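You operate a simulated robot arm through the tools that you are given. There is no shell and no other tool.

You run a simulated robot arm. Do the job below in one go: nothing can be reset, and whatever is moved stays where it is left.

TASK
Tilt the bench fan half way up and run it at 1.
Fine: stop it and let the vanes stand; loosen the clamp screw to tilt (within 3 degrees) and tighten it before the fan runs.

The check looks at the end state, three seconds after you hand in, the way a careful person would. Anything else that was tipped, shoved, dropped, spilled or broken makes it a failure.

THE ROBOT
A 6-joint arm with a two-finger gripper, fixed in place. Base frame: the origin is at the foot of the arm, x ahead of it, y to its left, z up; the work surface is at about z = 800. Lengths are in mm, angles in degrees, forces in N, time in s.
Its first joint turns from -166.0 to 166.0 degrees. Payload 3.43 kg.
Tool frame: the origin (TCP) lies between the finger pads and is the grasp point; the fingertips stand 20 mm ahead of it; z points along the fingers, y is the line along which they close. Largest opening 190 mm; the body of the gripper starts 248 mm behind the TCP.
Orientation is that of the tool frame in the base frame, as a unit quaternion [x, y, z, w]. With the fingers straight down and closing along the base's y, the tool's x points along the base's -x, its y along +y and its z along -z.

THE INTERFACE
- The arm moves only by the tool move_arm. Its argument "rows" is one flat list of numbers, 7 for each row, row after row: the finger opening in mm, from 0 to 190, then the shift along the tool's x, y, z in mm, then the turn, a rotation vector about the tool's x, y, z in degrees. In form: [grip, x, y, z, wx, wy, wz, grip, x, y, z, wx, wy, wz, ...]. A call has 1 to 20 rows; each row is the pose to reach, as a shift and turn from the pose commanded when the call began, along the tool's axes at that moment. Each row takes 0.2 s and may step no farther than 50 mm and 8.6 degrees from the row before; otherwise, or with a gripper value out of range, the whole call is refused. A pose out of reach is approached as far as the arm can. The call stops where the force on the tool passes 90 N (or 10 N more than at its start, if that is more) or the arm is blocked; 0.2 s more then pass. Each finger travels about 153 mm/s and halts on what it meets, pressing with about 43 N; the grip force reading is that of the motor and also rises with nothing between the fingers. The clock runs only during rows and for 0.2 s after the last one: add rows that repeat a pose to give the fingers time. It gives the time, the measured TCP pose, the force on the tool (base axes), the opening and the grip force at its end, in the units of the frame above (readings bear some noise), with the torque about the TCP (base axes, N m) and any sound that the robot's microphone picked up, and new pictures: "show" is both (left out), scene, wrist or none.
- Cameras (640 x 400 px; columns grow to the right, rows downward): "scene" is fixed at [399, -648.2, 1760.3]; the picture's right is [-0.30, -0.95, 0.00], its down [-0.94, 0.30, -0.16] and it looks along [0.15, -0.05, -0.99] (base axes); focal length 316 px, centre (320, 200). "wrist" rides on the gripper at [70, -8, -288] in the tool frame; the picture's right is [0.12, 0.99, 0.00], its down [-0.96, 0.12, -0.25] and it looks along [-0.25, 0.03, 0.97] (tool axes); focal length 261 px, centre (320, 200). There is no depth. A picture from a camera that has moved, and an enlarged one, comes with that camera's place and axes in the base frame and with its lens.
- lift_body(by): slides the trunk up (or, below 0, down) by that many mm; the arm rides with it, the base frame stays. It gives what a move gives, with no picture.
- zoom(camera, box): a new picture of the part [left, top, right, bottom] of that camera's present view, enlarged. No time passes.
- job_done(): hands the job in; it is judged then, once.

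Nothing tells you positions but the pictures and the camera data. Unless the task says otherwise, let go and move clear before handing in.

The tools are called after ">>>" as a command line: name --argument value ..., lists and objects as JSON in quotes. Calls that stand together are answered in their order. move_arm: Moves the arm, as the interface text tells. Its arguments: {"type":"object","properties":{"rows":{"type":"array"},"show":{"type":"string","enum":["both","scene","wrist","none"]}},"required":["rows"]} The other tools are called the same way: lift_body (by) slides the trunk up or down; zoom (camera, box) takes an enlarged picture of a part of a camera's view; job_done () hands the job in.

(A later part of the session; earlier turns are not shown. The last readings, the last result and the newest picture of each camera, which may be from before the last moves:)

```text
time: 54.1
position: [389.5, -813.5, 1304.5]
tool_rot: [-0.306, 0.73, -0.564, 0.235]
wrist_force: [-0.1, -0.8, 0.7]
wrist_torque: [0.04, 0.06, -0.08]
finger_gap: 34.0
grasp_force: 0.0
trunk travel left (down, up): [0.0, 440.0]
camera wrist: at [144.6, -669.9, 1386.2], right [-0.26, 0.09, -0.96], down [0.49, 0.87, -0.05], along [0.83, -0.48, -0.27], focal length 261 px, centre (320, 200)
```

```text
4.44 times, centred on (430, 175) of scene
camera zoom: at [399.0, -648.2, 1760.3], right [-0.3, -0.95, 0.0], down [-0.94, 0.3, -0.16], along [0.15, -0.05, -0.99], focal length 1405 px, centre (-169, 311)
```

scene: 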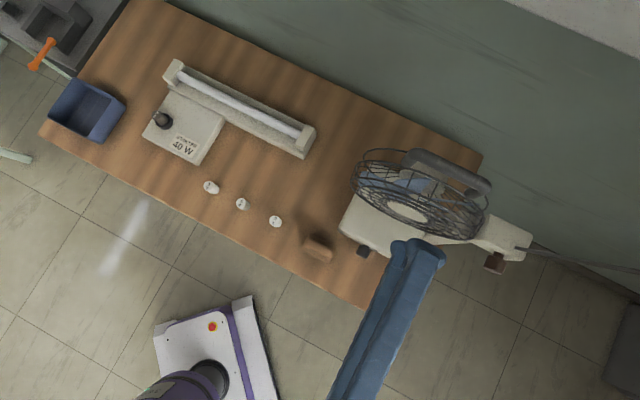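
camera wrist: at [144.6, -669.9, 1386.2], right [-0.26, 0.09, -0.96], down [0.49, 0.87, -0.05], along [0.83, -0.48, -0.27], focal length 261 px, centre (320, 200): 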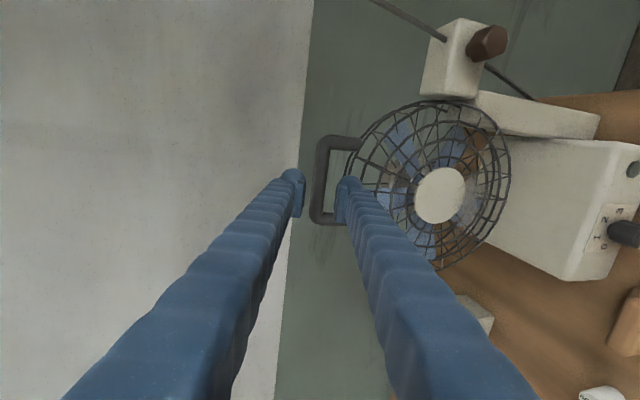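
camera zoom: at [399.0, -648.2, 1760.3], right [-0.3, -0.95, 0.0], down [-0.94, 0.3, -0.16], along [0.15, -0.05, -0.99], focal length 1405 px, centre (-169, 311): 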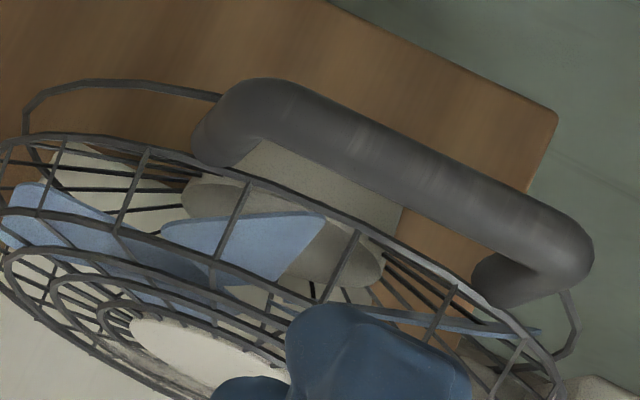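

>>> move_arm --rows '[30, -1, 0, 15, 0, 0, 0, 30, -1, 0, 30, 0, 0, 0, 30, -1, 0, 45, 0, 0, 0, 30, -1, 0, 60, 0, 0, 0]' --show "wrist"

>>> zoom --camera "wrist" --box '[260, 140, 380, 215]'

>>> zoom --camera "scene" --box '[360, 130, 500, 220]'

```text
time: 55.1
position: [434.6, -854.9, 1288.0]
tool_rot: [-0.305, 0.73, -0.565, 0.235]
wrist_force: [-0.3, -0.5, 0.7]
wrist_torque: [-0.01, -0.01, -0.03]
finger_gap: 29.8
grasp_force: 0.2
trunk travel left (down, up): [0.0, 440.0]
camera wrist: at [187.5, -711.5, 1369.2], right [-0.26, 0.09, -0.96], down [0.48, 0.87, -0.05], along [0.83, -0.48, -0.27], focal length 261 px, centre (320, 200)
```

wrist: 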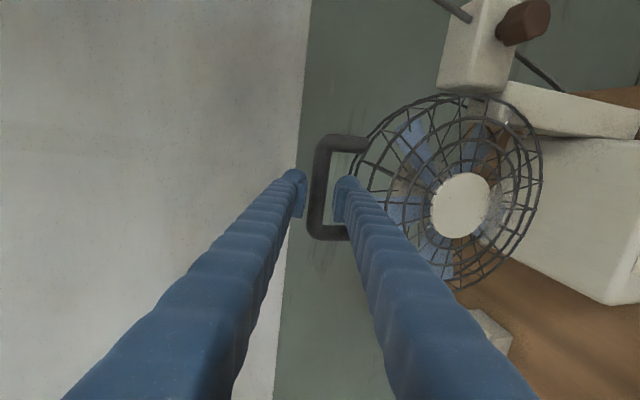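

```text
5.33 times, centred on (320, 178) of wrist
camera zoom: at [187.5, -711.5, 1369.2], right [-0.26, 0.09, -0.96], down [0.48, 0.87, -0.05], along [0.83, -0.48, -0.27], focal length 1390 px, centre (320, 320)
```

zoom: 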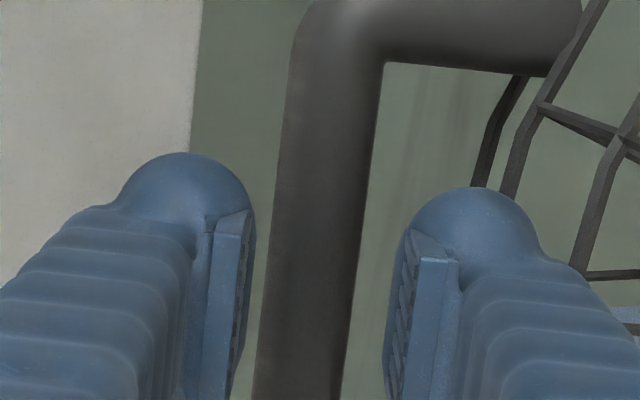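

```text
4.44 times, centred on (430, 175) of scene
camera zoom: at [399.0, -648.2, 1760.3], right [-0.3, -0.95, 0.0], down [-0.94, 0.3, -0.16], along [0.15, -0.05, -0.99], focal length 1405 px, centre (-169, 311)
```

zoom: 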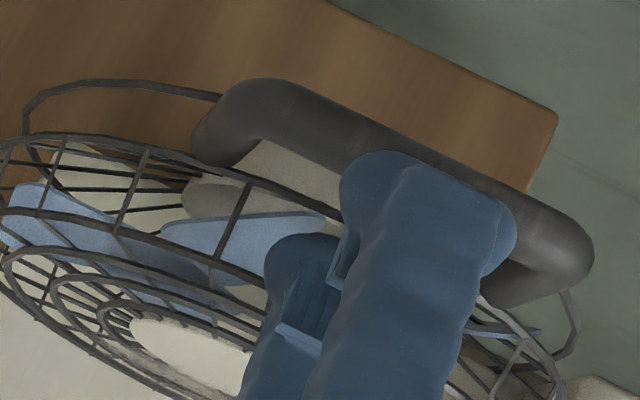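

>>> move_arm --rows '[30, 0, -0.5, 10, 0, 0, 0, 30, 0, -0.5, 20, 0, 0, 0, 30, 0, -0.5, 28, 0, 0, 0]' --show "wrist"

>>> zoom --camera "wrist" --box '[260, 140, 380, 215]'

>>> zoom --camera "scene" --box '[360, 130, 500, 220]'

```text
time: 55.9
position: [451.4, -876.2, 1283.5]
tool_rot: [-0.305, 0.729, -0.565, 0.236]
wrist_force: [-2.4, -1.5, 15.2]
wrist_torque: [-0.01, 0.18, 0.04]
finger_gap: 21.3
grasp_force: 0.1
trunk travel left (down, up): [0.0, 440.0]
camera wrist: at [205.7, -731.6, 1364.0], right [-0.26, 0.09, -0.96], down [0.49, 0.87, -0.05], along [0.83, -0.48, -0.27], focal length 261 px, centre (320, 200)
```

wrist: 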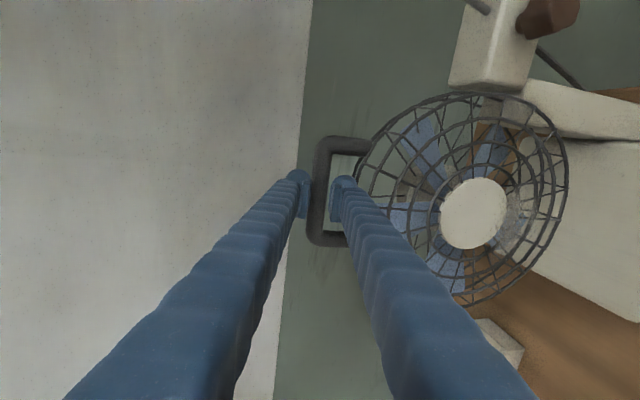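

```text
5.33 times, centred on (320, 178) of wrist
camera zoom: at [205.7, -731.6, 1364.0], right [-0.26, 0.09, -0.96], down [0.49, 0.87, -0.05], along [0.83, -0.48, -0.27], focal length 1390 px, centre (320, 320)
```

zoom: 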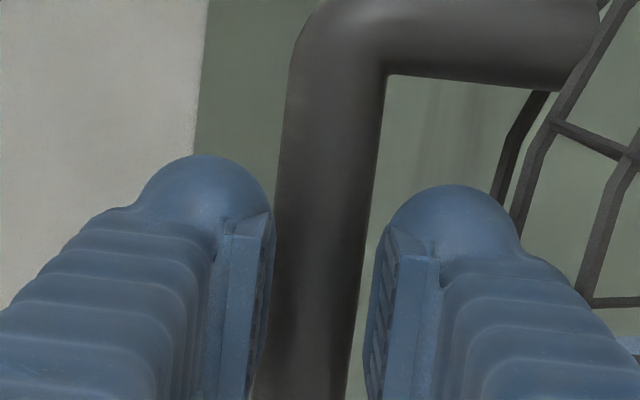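

```text
4.44 times, centred on (430, 175) of scene
camera zoom: at [399.0, -648.2, 1760.3], right [-0.3, -0.95, 0.0], down [-0.94, 0.3, -0.16], along [0.15, -0.05, -0.99], focal length 1405 px, centre (-169, 311)
```

zoom: 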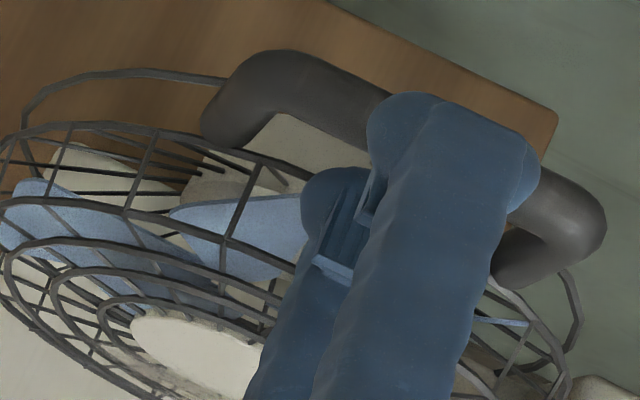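

The head is loose now: the handle yielded about 4° back as the fingers slid over the bar, which lies between the pads. I'll close on the bar and check.

>>> move_arm --rows '[0, 0, -0.5, 0, 0, 0, 0, 0, 0, -0.5, 0, 0, 0, 0]' --show "both"

>>> zoom --camera "wrist" --box '[260, 140, 380, 215]'

>>> zoom --camera "scene" --box '[360, 130, 500, 220]'

```text
time: 56.5
position: [452.4, -877.3, 1279.3]
tool_rot: [-0.305, 0.731, -0.564, 0.234]
wrist_force: [-0.2, 0.1, -0.3]
wrist_torque: [0.0, -0.02, 0.0]
finger_gap: 0.0
grasp_force: 34.1
trunk travel left (down, up): [0.0, 440.0]
camera wrist: at [207.6, -732.6, 1361.0], right [-0.26, 0.09, -0.96], down [0.48, 0.87, -0.05], along [0.83, -0.48, -0.27], focal length 261 px, centre (320, 200)
```

scene: 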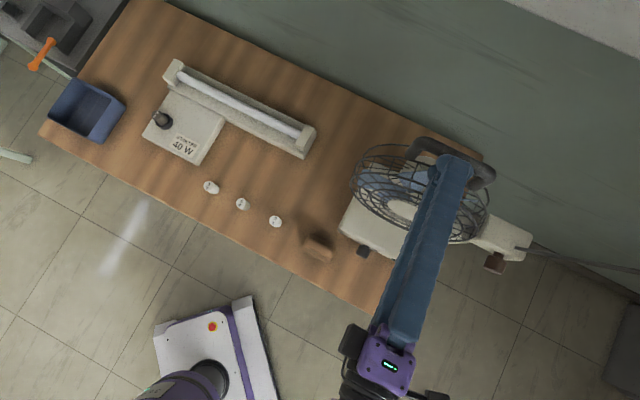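
wrist: 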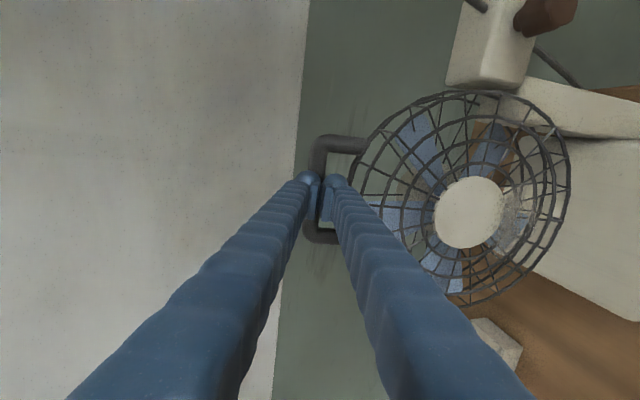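

```text
5.33 times, centred on (320, 178) of wrist
camera zoom: at [207.6, -732.6, 1361.0], right [-0.26, 0.09, -0.96], down [0.48, 0.87, -0.05], along [0.83, -0.48, -0.27], focal length 1390 px, centre (320, 320)
```

zoom: 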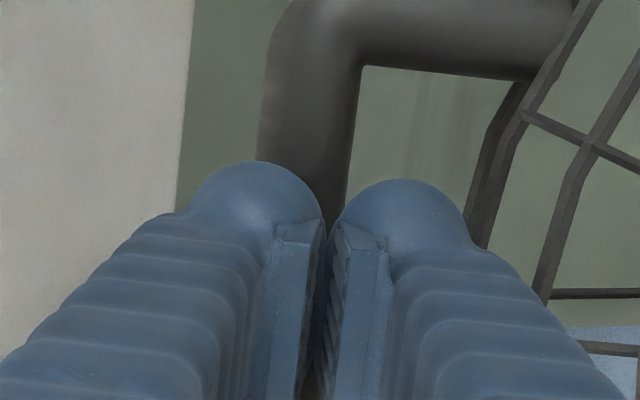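

```text
4.44 times, centred on (430, 175) of scene
camera zoom: at [399.0, -648.2, 1760.3], right [-0.3, -0.95, 0.0], down [-0.94, 0.3, -0.16], along [0.15, -0.05, -0.99], focal length 1405 px, centre (-169, 311)
```

zoom: 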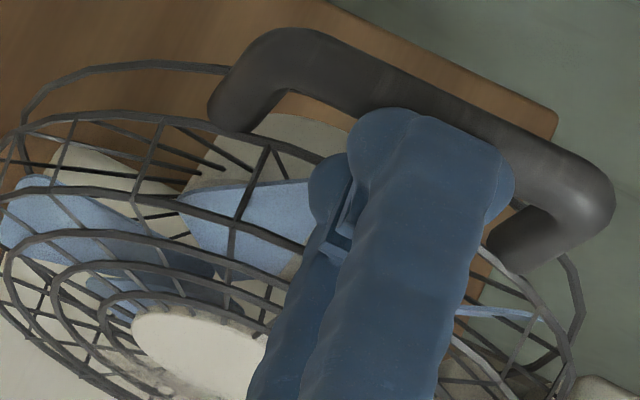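

The fingers squeezed off the bar but the head moved freely and stayed where it went (about 8° now), so pushing the bar with closed fingertips works. I'll push it back gently along its arc, watching the force.

>>> move_arm --rows '[0, 0, -2.6, 6.4, 0, 0, 0, 0, 0, -5.1, 12.9, 0, 0, 0, 0, 0, -7.7, 19.3, 0, 0, 0]' --show "both"

>>> zoom --camera "scene" --box '[360, 130, 500, 220]'

```text
time: 57.3
position: [465.2, -893.2, 1282.5]
tool_rot: [-0.305, 0.731, -0.564, 0.235]
wrist_force: [-1.1, 0.7, 0.0]
wrist_torque: [0.0, 0.02, -0.03]
finger_gap: 0.0
grasp_force: 34.7
trunk travel left (down, up): [0.0, 440.0]
camera wrist: at [220.1, -747.6, 1364.5], right [-0.26, 0.09, -0.96], down [0.49, 0.87, -0.05], along [0.83, -0.48, -0.27], focal length 261 px, centre (320, 200)
```

scene: 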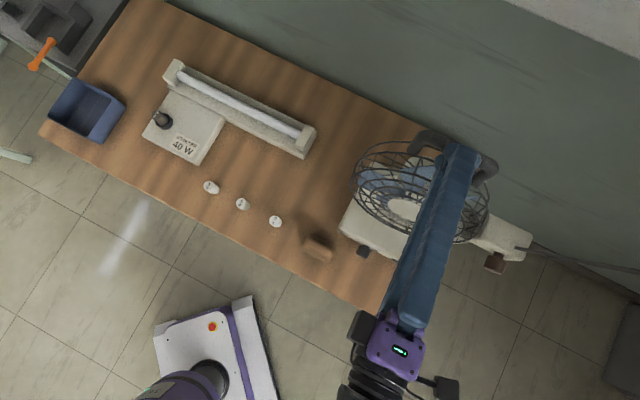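
wrist: 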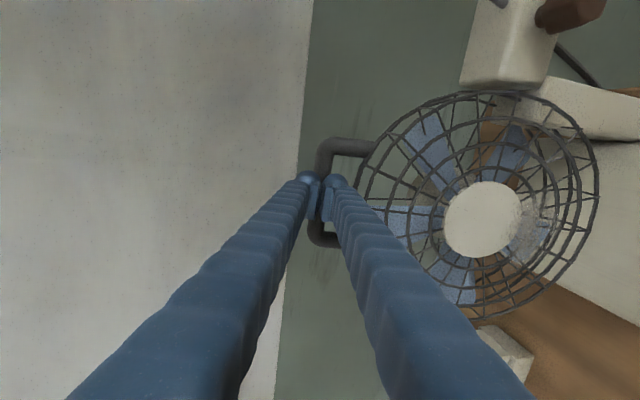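

```text
4.44 times, centred on (430, 175) of scene
camera zoom: at [399.0, -648.2, 1760.3], right [-0.3, -0.95, 0.0], down [-0.94, 0.3, -0.16], along [0.15, -0.05, -0.99], focal length 1405 px, centre (-169, 311)
```

zoom: 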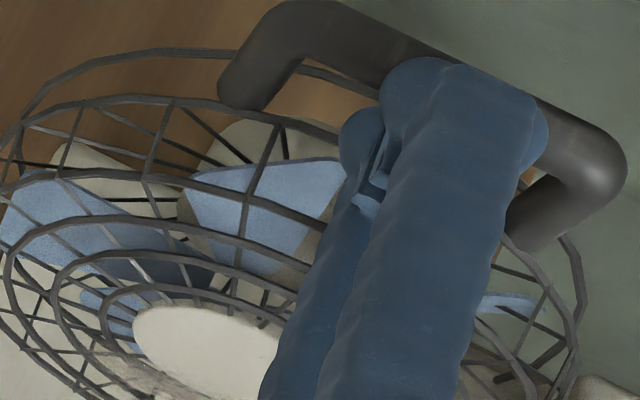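

>>> move_arm --rows '[0, 0, -0.7, 8.2, -2.5, 0, 0, 0, 0, -1.3, 16.3, -5, 0, 0]' --show "none"

```text
time: 57.9
position: [477.0, -901.5, 1280.4]
tool_rot: [-0.316, 0.754, -0.532, 0.222]
wrist_force: [1.7, 1.2, 2.2]
wrist_torque: [-0.23, -0.22, 0.21]
finger_gap: 0.0
grasp_force: 34.4
trunk travel left (down, up): [0.0, 440.0]
```

>>> move_arm --rows '[0, 0, -1.2, 7.9, -2.5, 0, 0, 0, 0, -2, 15.8, -5, 0, 0]' --show "none"

```text
time: 58.5
position: [487.5, -913.6, 1275.6]
tool_rot: [-0.325, 0.777, -0.498, 0.207]
wrist_force: [0.2, -0.1, 0.5]
wrist_torque: [0.13, 0.12, 0.02]
finger_gap: 0.3
grasp_force: 34.3
trunk travel left (down, up): [0.0, 440.0]
```

>>> move_arm --rows '[0, 0, -1.2, 7.9, -2.5, 0, 0, 0, 0, -2, 15.8, -5, 0, 0]' --show "both"

>>> zoom --camera "wrist" --box '[260, 110, 420, 210]'

```text
time: 59.1
position: [499.6, -923.6, 1271.4]
tool_rot: [-0.334, 0.798, -0.464, 0.193]
wrist_force: [-0.3, 1.3, -0.4]
wrist_torque: [-0.05, -0.04, 0.0]
finger_gap: 0.0
grasp_force: 34.0
trunk travel left (down, up): [0.0, 440.0]
camera wrist: at [276.0, -801.0, 1421.6], right [-0.43, 0.26, -0.86], down [0.48, 0.88, 0.02], along [0.76, -0.41, -0.51], focal length 261 px, centre (320, 200)
```

scene: 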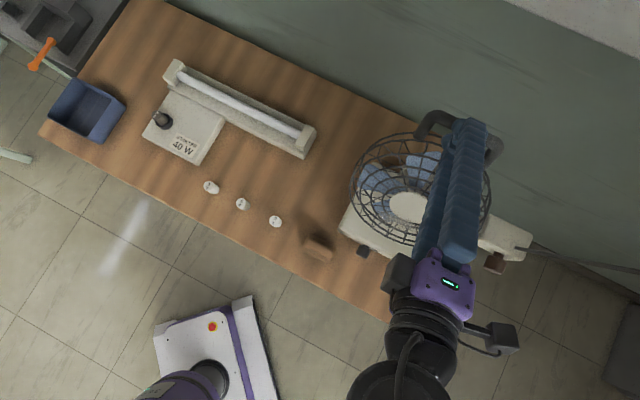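
wrist: 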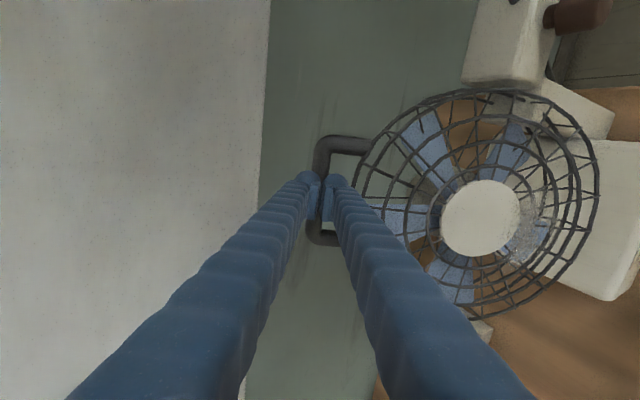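

```text
4.00 times, centred on (340, 160) of wrist
camera zoom: at [276.0, -801.0, 1421.6], right [-0.43, 0.26, -0.86], down [0.48, 0.88, 0.02], along [0.76, -0.41, -0.51], focal length 1043 px, centre (240, 360)
```

zoom: 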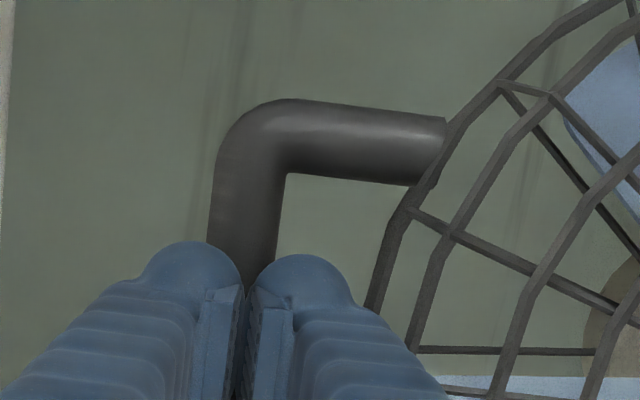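

>>> move_arm --rows '[0, 0, -1.2, 7.9, -2.5, 0, 0, 0, 0, -2, 15.8, -5, 0, 0]' --show "none"

```text
time: 59.7
position: [507.3, -931.0, 1270.5]
tool_rot: [-0.342, 0.816, -0.431, 0.178]
wrist_force: [-14.4, 19.2, 17.6]
wrist_torque: [-0.15, 0.14, -0.15]
finger_gap: 6.0
grasp_force: 34.0
trunk travel left (down, up): [0.0, 440.0]
```

The force rose to about 30 N: the head has reached its upper stop at roughly 32° by my estimate. I'll back off a little and look.

>>> move_arm --rows '[0, 0, 0, -6, 0, 0, 0, 0, 0, 0, -25, 0, 0, 0, 0, 0, 0, -50, 0, 0, 0]' --show "both"

>>> zoom --camera "scene" --box '[360, 100, 500, 190]'

>>> zoom --camera "wrist" --box '[260, 80, 500, 230]'

```text
time: 60.5
position: [482.4, -905.1, 1294.3]
tool_rot: [-0.341, 0.818, -0.428, 0.178]
wrist_force: [-0.7, 0.5, 0.0]
wrist_torque: [0.0, 0.03, 0.04]
finger_gap: 0.0
grasp_force: 33.9
trunk travel left (down, up): [0.0, 440.0]
camera wrist: at [268.5, -791.9, 1464.0], right [-0.49, 0.31, -0.82], down [0.49, 0.87, 0.05], along [0.73, -0.37, -0.58], focal length 261 px, centre (320, 200)
```

scene: 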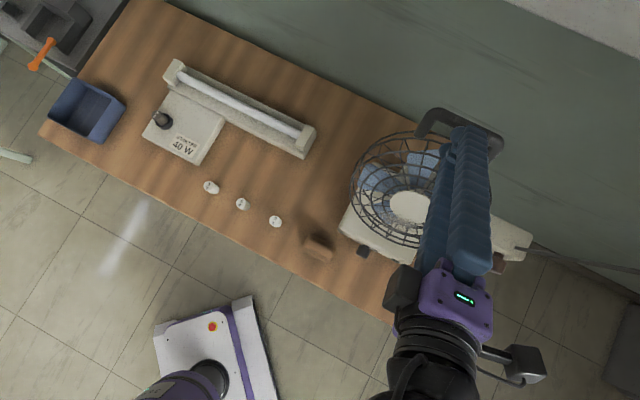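
wrist: 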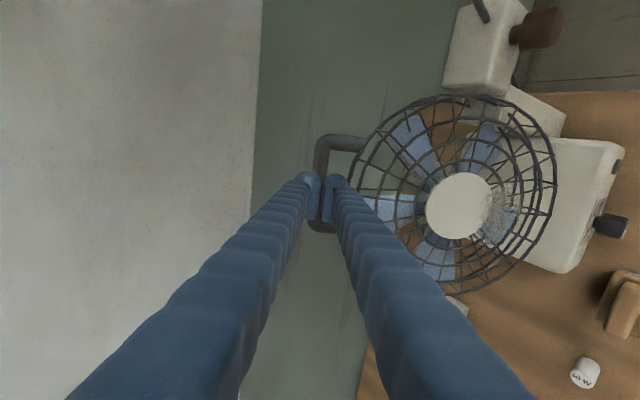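

```text
4.44 times, centred on (430, 145) of scene
camera zoom: at [399.0, -648.2, 1760.3], right [-0.3, -0.95, 0.0], down [-0.94, 0.3, -0.16], along [0.15, -0.05, -0.99], focal length 1405 px, centre (-169, 444)
```

zoom: 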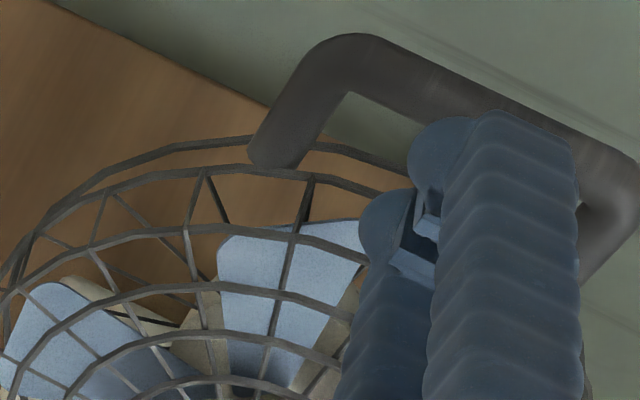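

```text
2.67 times, centred on (380, 155) of wrist
camera zoom: at [268.5, -791.9, 1464.0], right [-0.49, 0.31, -0.82], down [0.49, 0.87, 0.05], along [0.73, -0.37, -0.58], focal length 695 px, centre (160, 320)
```

zoom: 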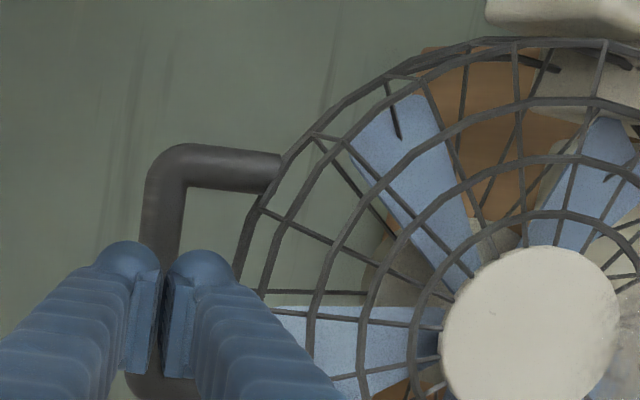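

Upper stop found near 31°. The two-way control I need is best had by gripping a vertical leg of the handle (fingers either side of it), so I'll roll the gripper back to 0° and line up with the left leg.

>>> move_arm --rows '[0, -5.3, 1.9, -1.7, 0, 0, -8.2, 0, -10.7, 3.9, -3.5, 0, 0, -16.4, 10, -16, 5.8, -5.2, 0, 0, -24.5, 20, -21.3, 7.7, -6.9, 0, 0, -32.7, 30, -26.6, 9.6, -8.7, 0, 0, -40.9, 40, -32, 11.6, -10.4, 0, 0, -49.1, 60, -37.3, 13.5, -12.2, 0, 0, -57.3, 60, -42.6, 15.4, -13.9, 0, 0, -65.5, 60, -48, 17.3, -15.6, 0, 0, -73.6, 60, -53.3, 19.3, -17.4, 0, 0, -81.8, 60, -58.6, 21.2, -19.1, 0, 0, -90]' --show "both"

>>> zoom --camera "wrist" --box '[220, 80, 460, 230]'

>>> zoom --camera "scene" --box '[360, 100, 500, 190]'

```text
time: 62.9
position: [502.5, -846.2, 1288.2]
tool_rot: [0.82, -0.335, 0.429, 0.177]
wrist_force: [0.0, -0.6, -0.3]
wrist_torque: [-0.03, -0.03, 0.03]
finger_gap: 60.0
grasp_force: 0.0
trunk travel left (down, up): [0.0, 440.0]
camera wrist: at [369.4, -700.9, 1509.8], right [-0.65, -0.75, 0.1], down [-0.62, 0.44, -0.65], along [0.45, -0.48, -0.75], focal length 261 px, centre (320, 200)
```

scene: 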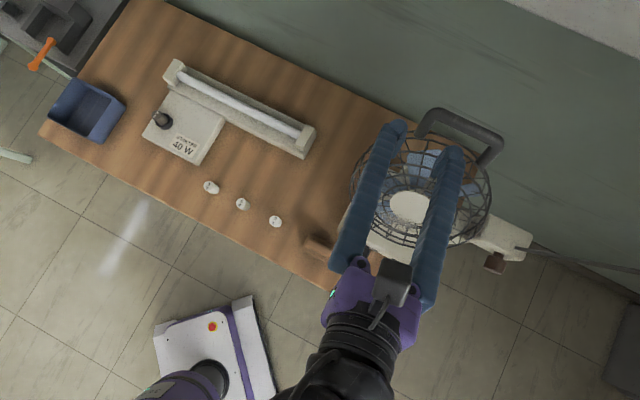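
wrist: 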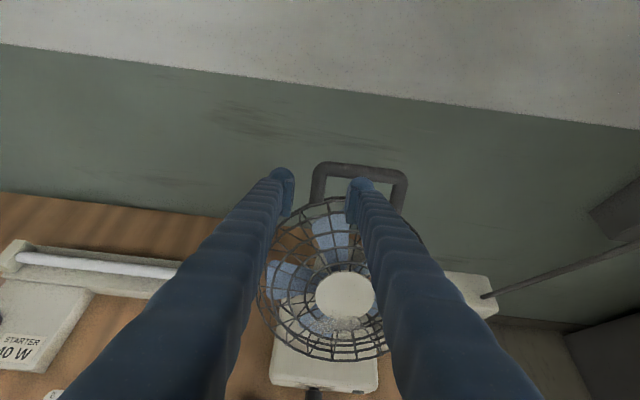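

```text
2.67 times, centred on (340, 155) of wrist
camera zoom: at [369.4, -700.9, 1509.8], right [-0.65, -0.75, 0.1], down [-0.62, 0.44, -0.65], along [0.45, -0.48, -0.75], focal length 695 px, centre (267, 320)
```

zoom: 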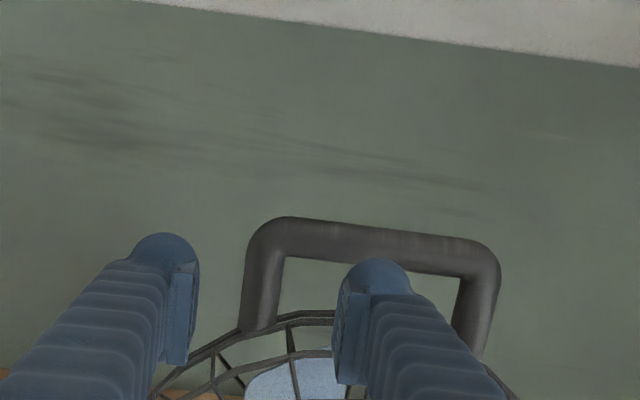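

```text
4.44 times, centred on (430, 145) of scene
camera zoom: at [399.0, -648.2, 1760.3], right [-0.3, -0.95, 0.0], down [-0.94, 0.3, -0.16], along [0.15, -0.05, -0.99], focal length 1405 px, centre (-169, 444)
```

zoom: 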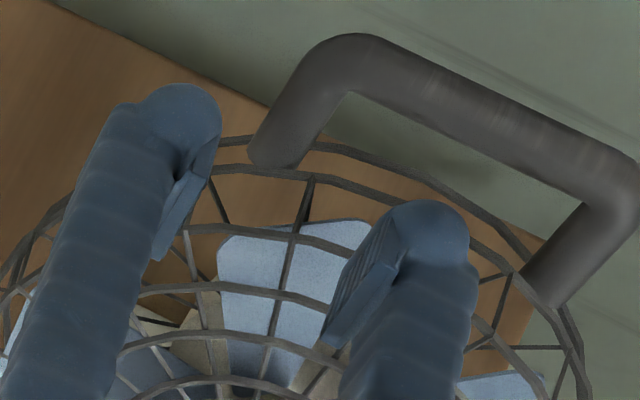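

The gripper is lined up with the handle's left leg, which is centred between the fingers 80 mm ahead. I'll advance and close on it.

>>> move_arm --rows '[60, 0.9, -0.6, 15.9, 0, 0.8, 0, 60, 1.7, -1.2, 31.8, 0, 1.6, 0, 60, 2.6, -1.8, 47.8, 0, 2.4, 0, 60, 3.4, -2.4, 63.7, 0, 3.2, 0, 60, 4.3, -3, 79.6, 0, 4, 0]' --show "both"

>>> zoom --camera "wrist" --box '[240, 120, 400, 220]'

>>> zoom --camera "scene" --box '[360, 100, 500, 190]'

```text
time: 64.1
position: [543.6, -881.2, 1254.7]
tool_rot: [0.803, -0.329, 0.459, 0.189]
wrist_force: [-49.3, 57.6, 13.1]
wrist_torque: [-0.7, -0.11, -2.99]
finger_gap: 58.2
grasp_force: 0.1
trunk travel left (down, up): [0.0, 440.0]
stopped in row 5: the force on the tool passed its limit at 97 N (the readings are from after the stop); the commanded pose is now the measured one
camera wrist: at [398.7, -725.5, 1462.1], right [-0.65, -0.75, 0.1], down [-0.58, 0.41, -0.7], along [0.48, -0.52, -0.7], focal length 261 px, centre (320, 200)
```

scene: 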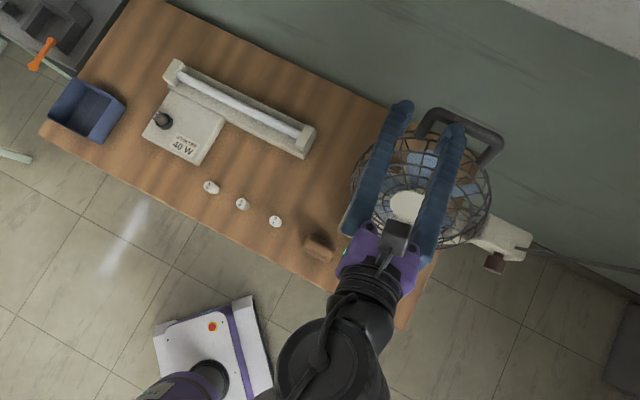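
wrist: 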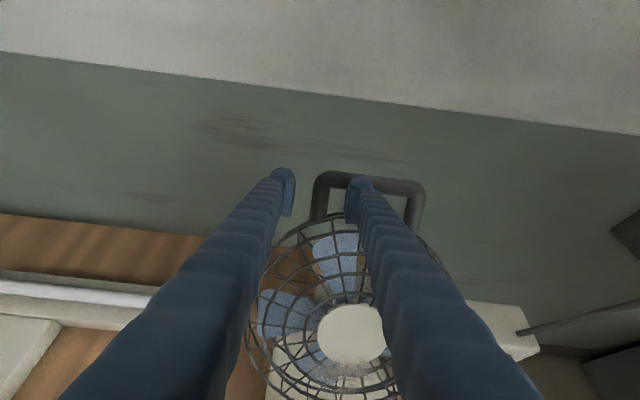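

```text
4.00 times, centred on (320, 170) of wrist
camera zoom: at [398.7, -725.5, 1462.1], right [-0.65, -0.75, 0.1], down [-0.58, 0.41, -0.7], along [0.48, -0.52, -0.7], focal length 1043 px, centre (320, 320)
```

zoom: 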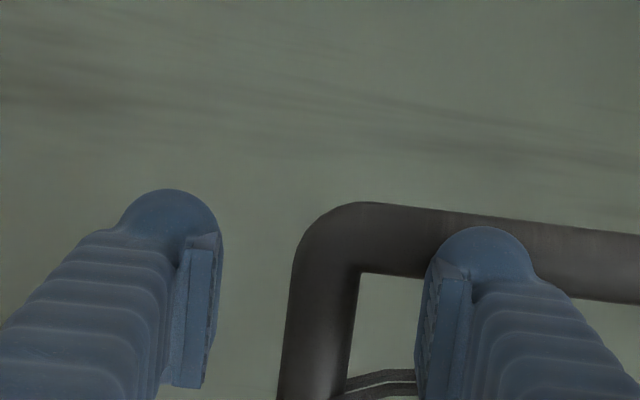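

```text
4.44 times, centred on (430, 145) of scene
camera zoom: at [399.0, -648.2, 1760.3], right [-0.3, -0.95, 0.0], down [-0.94, 0.3, -0.16], along [0.15, -0.05, -0.99], focal length 1405 px, centre (-169, 444)
```

zoom: 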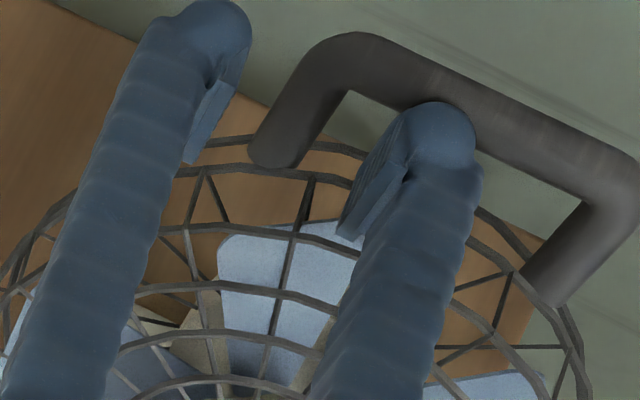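

The finger is too wide for the handle opening and bumped the bar, so leg-gripping is out. I'll back off, check nothing shifted, and use pushes instead: the bar for up, the guard's lower rim for down.

>>> move_arm --rows '[60, 0, 0, -10, 0, 0, 0, 60, 0, 0, -30, 0, 0, 0, 60, 0, 0, -55, 0, 0, 0, 60, 0, 0, -80, 0, 0, 0]' --show "both"

>>> zoom --camera "scene" --box '[360, 100, 500, 190]'

>>> zoom --camera "scene" --box '[320, 180, 560, 300]'

```text
time: 65.1
position: [501.3, -835.5, 1290.1]
tool_rot: [0.805, -0.33, 0.456, 0.188]
wrist_force: [0.2, -0.7, 0.1]
wrist_torque: [0.04, 0.01, 0.0]
finger_gap: 60.0
grasp_force: 0.1
trunk travel left (down, up): [0.0, 440.0]
camera wrist: at [358.4, -681.5, 1498.7], right [-0.65, -0.75, 0.1], down [-0.58, 0.41, -0.7], along [0.48, -0.52, -0.71], focal length 261 px, centre (320, 200)
```

scene: 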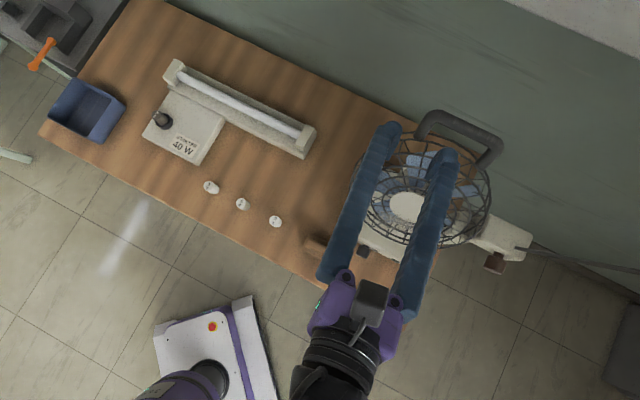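
wrist: 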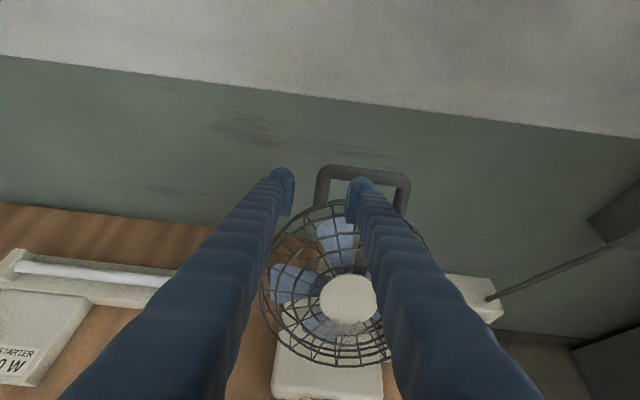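

```text
4.44 times, centred on (430, 145) of scene
camera zoom: at [399.0, -648.2, 1760.3], right [-0.3, -0.95, 0.0], down [-0.94, 0.3, -0.16], along [0.15, -0.05, -0.99], focal length 1405 px, centre (-169, 444)
```

zoom: 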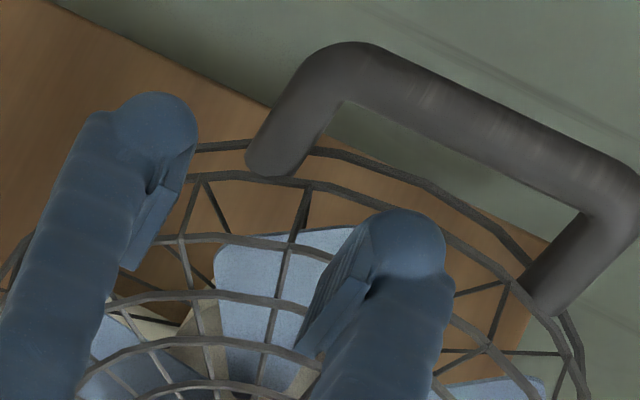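

```text
2.67 times, centred on (440, 240) of scene
camera zoom: at [399.0, -648.2, 1760.3], right [-0.3, -0.95, 0.0], down [-0.94, 0.3, -0.16], along [0.15, -0.05, -0.99], focal length 843 px, centre (0, 93)
```

zoom: 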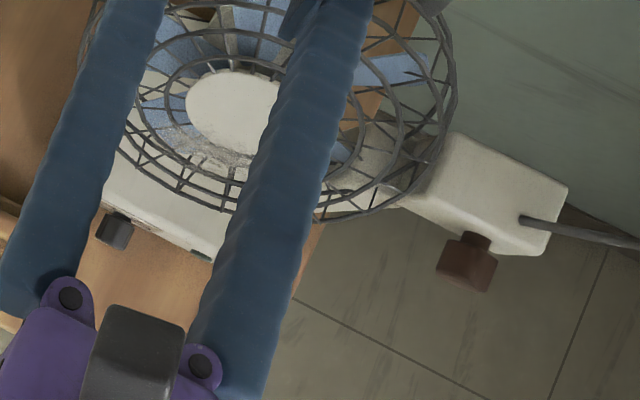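

>>> move_arm --rows '[40, -20.9, 15.8, -34.7, 0, 0, 0, 10, -41.7, 31.5, -69.4, 0, 0, 0, 0, -62.6, 47.3, -104.1, 0, 0, 0, 0, -83.4, 63, -138.8, 0, 0, 0, 0, -121.2, 63, -116, 0, 0, 0, 0, -159, 63, -93.3, 0, 0, 0, 0, -196.9, 63, -70.5, 0, 0, 0, 0, -234.7, 63, -47.8, 0, 0, 0, 0, -272.6, 63, -25, 0, 0, 0, 0, -310.4, 63, -2.3, 0, 0, 0]' --show "both"

>>> zoom --camera "wrist" --box '[200, 60, 440, 210]'

>>> zoom --camera "scene" --box '[360, 100, 500, 190]'

```text
time: 67.3
position: [342.4, -769.7, 1022.0]
tool_rot: [0.805, -0.329, 0.456, 0.188]
wrist_force: [-0.3, 0.7, 0.1]
wrist_torque: [-0.03, 0.03, -0.08]
finger_gap: 0.0
grasp_force: 34.7
trunk travel left (down, up): [0.0, 440.0]
camera wrist: at [199.5, -614.6, 1230.4], right [-0.65, -0.75, 0.1], down [-0.58, 0.41, -0.7], along [0.48, -0.52, -0.71], focal length 261 px, centre (320, 200)
```

scene: 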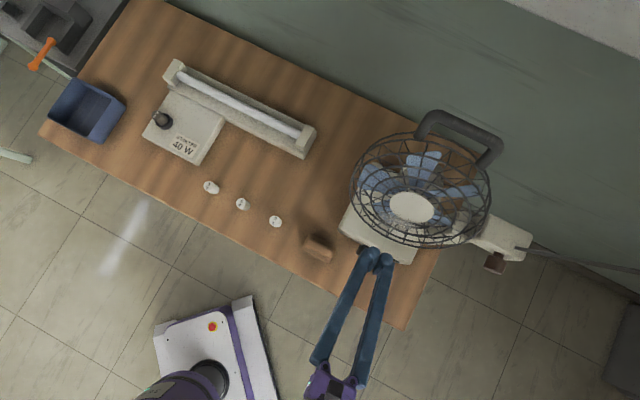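
wrist: 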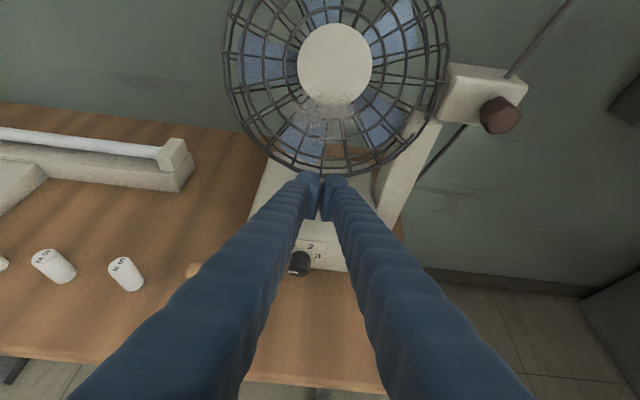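

```text
2.67 times, centred on (320, 135) of wrist
camera zoom: at [199.5, -614.6, 1230.4], right [-0.65, -0.75, 0.1], down [-0.58, 0.41, -0.7], along [0.48, -0.52, -0.71], focal length 695 px, centre (320, 373)
```

zoom: 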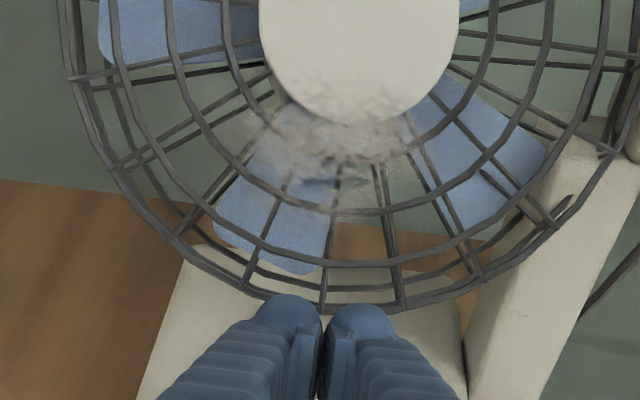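

```text
4.44 times, centred on (430, 145) of scene
camera zoom: at [399.0, -648.2, 1760.3], right [-0.3, -0.95, 0.0], down [-0.94, 0.3, -0.16], along [0.15, -0.05, -0.99], focal length 1405 px, centre (-169, 444)
```

zoom: 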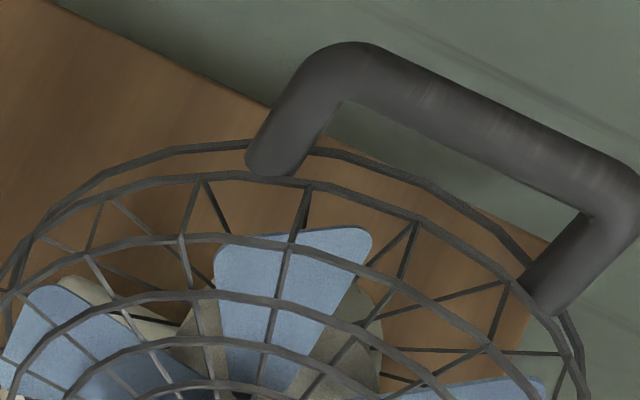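

The base hasn't moved and the head sits near 29°. The closed fingertips are in front of the guard's lower rim; I'll push it back gently to bring the head down and find the lower stop.

>>> move_arm --rows '[0, 1, 0, 25, 0, 0, 0, 0, 2, 0, 50, 0, 0, 0, 0, 2.5, 0, 65, 0, 0, 0, 0, 2.7, 0, 77.4, 0, 0, 0, 0, 3.6, 0, 90.1, 0, 0, 0]' --show "both"

>>> zoom --camera "wrist" --box '[200, 60, 440, 210]'

>>> zoom --camera "scene" --box '[360, 100, 500, 190]'

```text
time: 68.5
position: [399.8, -825.6, 980.8]
tool_rot: [0.805, -0.329, 0.456, 0.187]
wrist_force: [0.4, 0.5, 0.0]
wrist_torque: [0.02, -0.02, -0.02]
finger_gap: 0.1
grasp_force: 34.6
trunk travel left (down, up): [0.0, 440.0]
camera wrist: at [256.5, -670.4, 1188.5], right [-0.65, -0.75, 0.1], down [-0.58, 0.41, -0.7], along [0.48, -0.52, -0.71], focal length 261 px, centre (320, 200)
```

scene: 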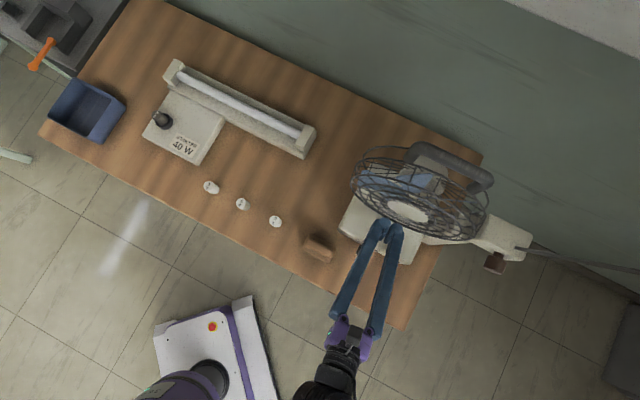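
wrist: 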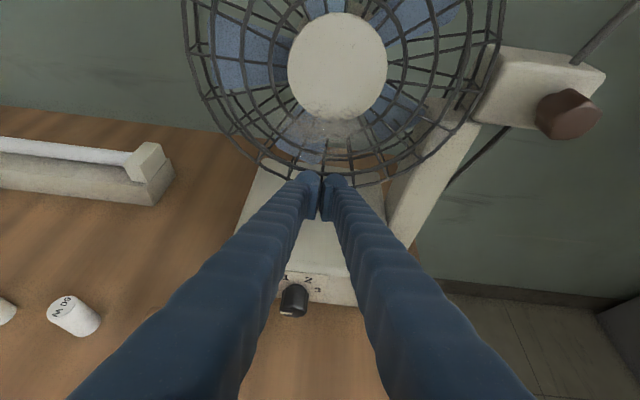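

```text
2.67 times, centred on (320, 135) of wrist
camera zoom: at [256.5, -670.4, 1188.5], right [-0.65, -0.75, 0.1], down [-0.58, 0.41, -0.7], along [0.48, -0.52, -0.71], focal length 695 px, centre (320, 373)
```

zoom: 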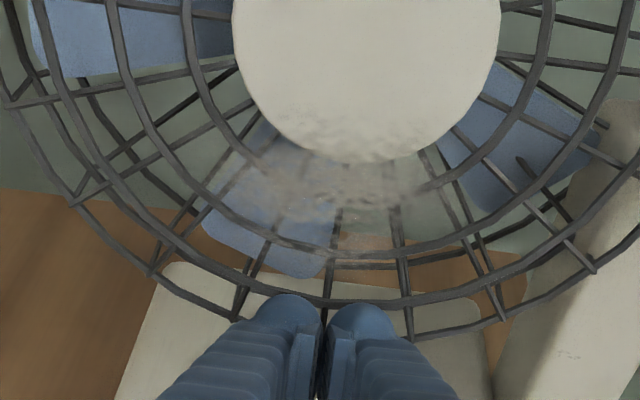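

```text
4.44 times, centred on (430, 145) of scene
camera zoom: at [399.0, -648.2, 1760.3], right [-0.3, -0.95, 0.0], down [-0.94, 0.3, -0.16], along [0.15, -0.05, -0.99], focal length 1405 px, centre (-169, 444)
```

zoom: 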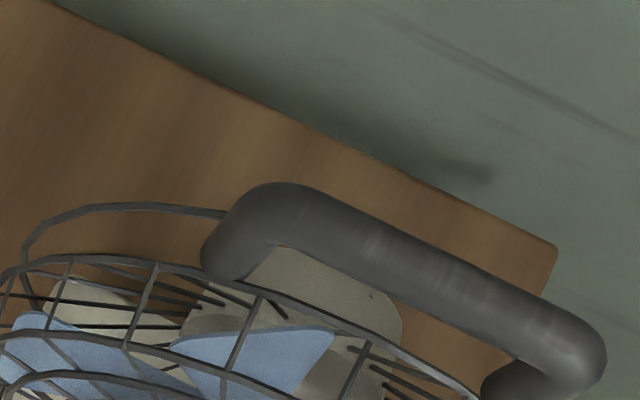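

>>> move_arm --rows '[0, 1.5, 0, 2.6, 0, 0, 0, 0, 3.1, 0, 5.1, 0, 0, 0]' --show "none"

>>> zoom --camera "scene" --box '[360, 130, 500, 220]'

```text
time: 69.1
position: [402.2, -828.5, 980.9]
tool_rot: [0.805, -0.33, 0.456, 0.187]
wrist_force: [-2.0, 2.0, -0.5]
wrist_torque: [0.05, 0.0, -0.03]
finger_gap: 0.1
grasp_force: 34.6
trunk travel left (down, up): [0.0, 440.0]
```

```text
4.44 times, centred on (430, 175) of scene
camera zoom: at [399.0, -648.2, 1760.3], right [-0.3, -0.95, 0.0], down [-0.94, 0.3, -0.16], along [0.15, -0.05, -0.99], focal length 1405 px, centre (-169, 311)
```

zoom: 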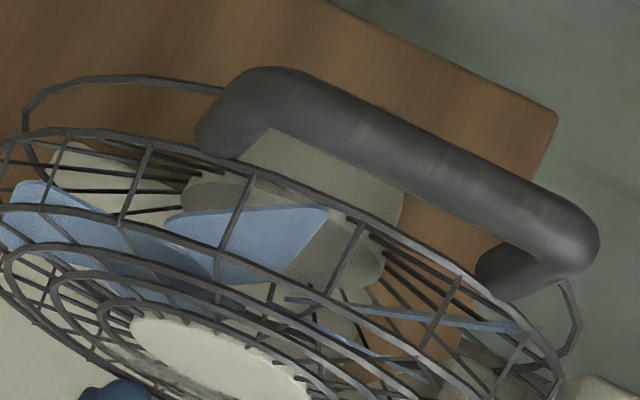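

>>> move_arm --rows '[0, 1, 0, 1.7, 0, 0, 0, 0, 2.1, 0, 3.4, 0, 0, 0]' --show "none"

>>> zoom --camera "scene" --box '[360, 130, 500, 220]'

```text
time: 69.7
position: [405.2, -831.5, 981.5]
tool_rot: [0.805, -0.331, 0.455, 0.188]
wrist_force: [-2.5, 1.7, -1.4]
wrist_torque: [0.03, -0.04, -0.07]
finger_gap: 0.0
grasp_force: 34.6
trunk travel left (down, up): [0.0, 440.0]
```

```text
4.44 times, centred on (430, 175) of scene
camera zoom: at [399.0, -648.2, 1760.3], right [-0.3, -0.95, 0.0], down [-0.94, 0.3, -0.16], along [0.15, -0.05, -0.99], focal length 1405 px, centre (-169, 311)
```

zoom: 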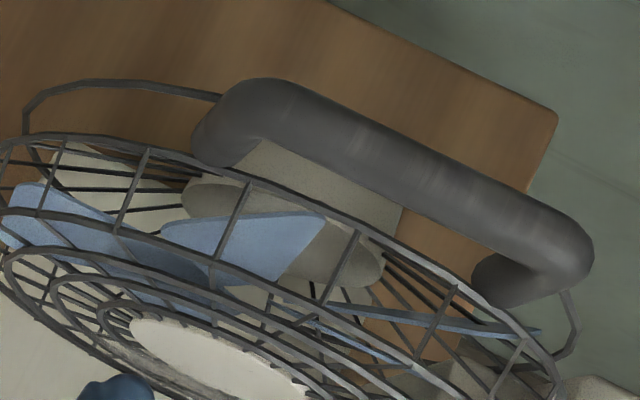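

>>> move_arm --rows '[0, 1, 0, 1.7, 0, 0, 0, 0, 2.1, 0, 3.4, 0, 0, 0]' --show "none"

>>> zoom --camera "scene" --box '[360, 130, 500, 220]'

```text
time: 70.3
position: [405.8, -832.8, 980.7]
tool_rot: [0.805, -0.33, 0.455, 0.188]
wrist_force: [-27.4, 41.7, -1.8]
wrist_torque: [-0.27, -0.11, 0.14]
finger_gap: 5.9
grasp_force: 34.9
trunk travel left (down, up): [0.0, 440.0]
```

```text
4.44 times, centred on (430, 175) of scene
camera zoom: at [399.0, -648.2, 1760.3], right [-0.3, -0.95, 0.0], down [-0.94, 0.3, -0.16], along [0.15, -0.05, -0.99], focal length 1405 px, centre (-169, 311)
```

zoom: 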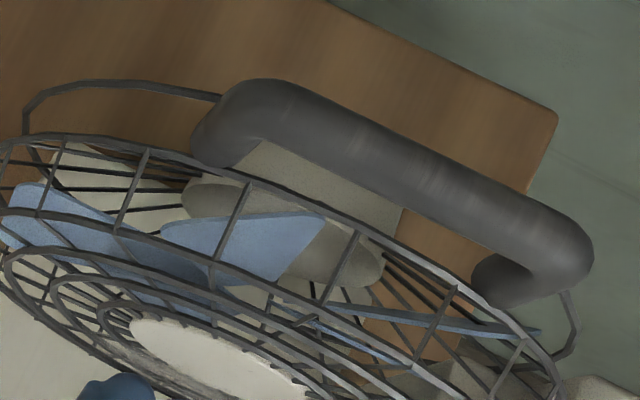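

The lower stop is the level position the head started in (force rose right there), and the upper stop measured about 30°. So half way is about 15°. I'll retreat, rise and come back to push the bar up to 15°.

>>> move_arm --rows '[0, -20.6, 0, -34.3, 0, 0, 0, 0, -42.2, 0, -70.3, 0, 0, 0, 0, -1.9, 0, -94.5, 0, 0, 0, 0, 38.4, 0, -118.7, 0, 0, 0, 0, 78.7, 0, -142.9, 0, 0, 0, 0, 119, 0, -167.1, 0, 0, 0, 0, 159.3, 0, -191.3, 0, 0, 0, 0, 199.6, 0, -215.5, 0, 0, 0, 0, 239.8, 0, -239.7, 0, 0, 0, 0, 254.1, 0, -209.4, 0, 5.3, 0, 0, 268.4, 0, -179.1, 0, 10.7, 0, 0, 282.7, 0, -148.8, 0, 16, 0]' --show "both"

>>> zoom --camera "wrist" --box '[240, 120, 400, 220]'

>>> zoom --camera "scene" --box '[360, 130, 500, 220]'

```text
time: 72.9
position: [419.3, -845.8, 1298.4]
tool_rot: [0.734, -0.3, 0.564, 0.232]
wrist_force: [0.4, -1.2, 0.4]
wrist_torque: [0.04, 0.03, -0.01]
finger_gap: 0.0
grasp_force: 34.2
trunk travel left (down, up): [0.0, 440.0]
camera wrist: at [242.1, -657.6, 1440.8], right [-0.68, -0.73, 0.12], down [-0.43, 0.26, -0.87], along [0.6, -0.64, -0.49], focal length 261 px, centre (320, 200)
```

scene: 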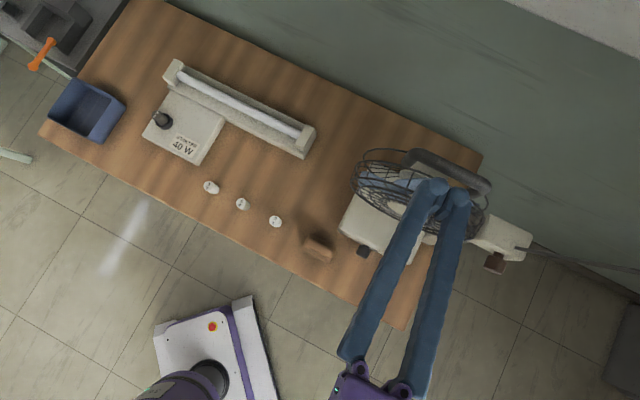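
wrist: 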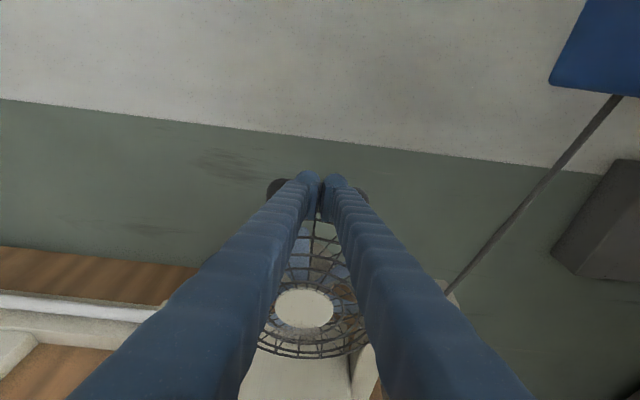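

```text
4.00 times, centred on (320, 170) of wrist
camera zoom: at [242.1, -657.6, 1440.8], right [-0.68, -0.73, 0.12], down [-0.43, 0.26, -0.87], along [0.6, -0.64, -0.49], focal length 1043 px, centre (320, 320)
```

zoom: 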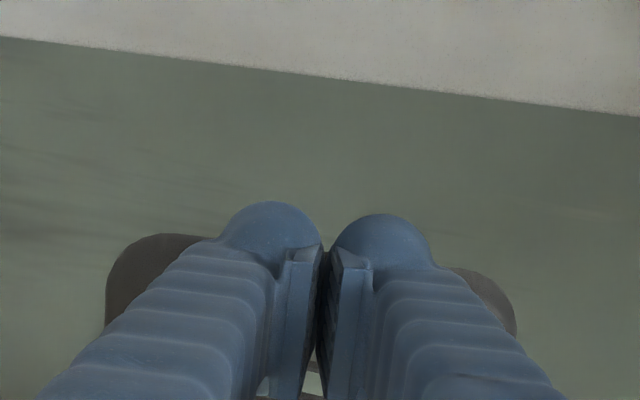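

```text
4.44 times, centred on (430, 175) of scene
camera zoom: at [399.0, -648.2, 1760.3], right [-0.3, -0.95, 0.0], down [-0.94, 0.3, -0.16], along [0.15, -0.05, -0.99], focal length 1405 px, centre (-169, 311)
```

zoom: 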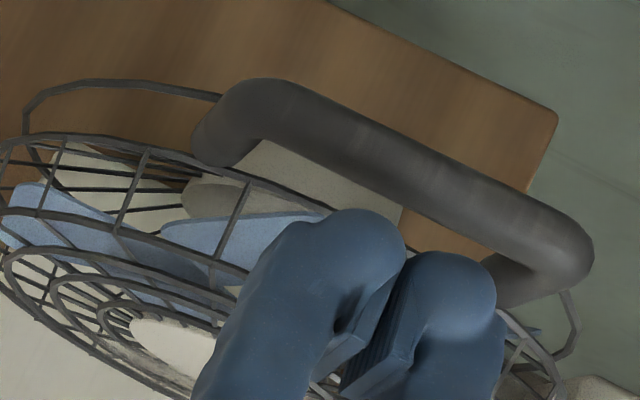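

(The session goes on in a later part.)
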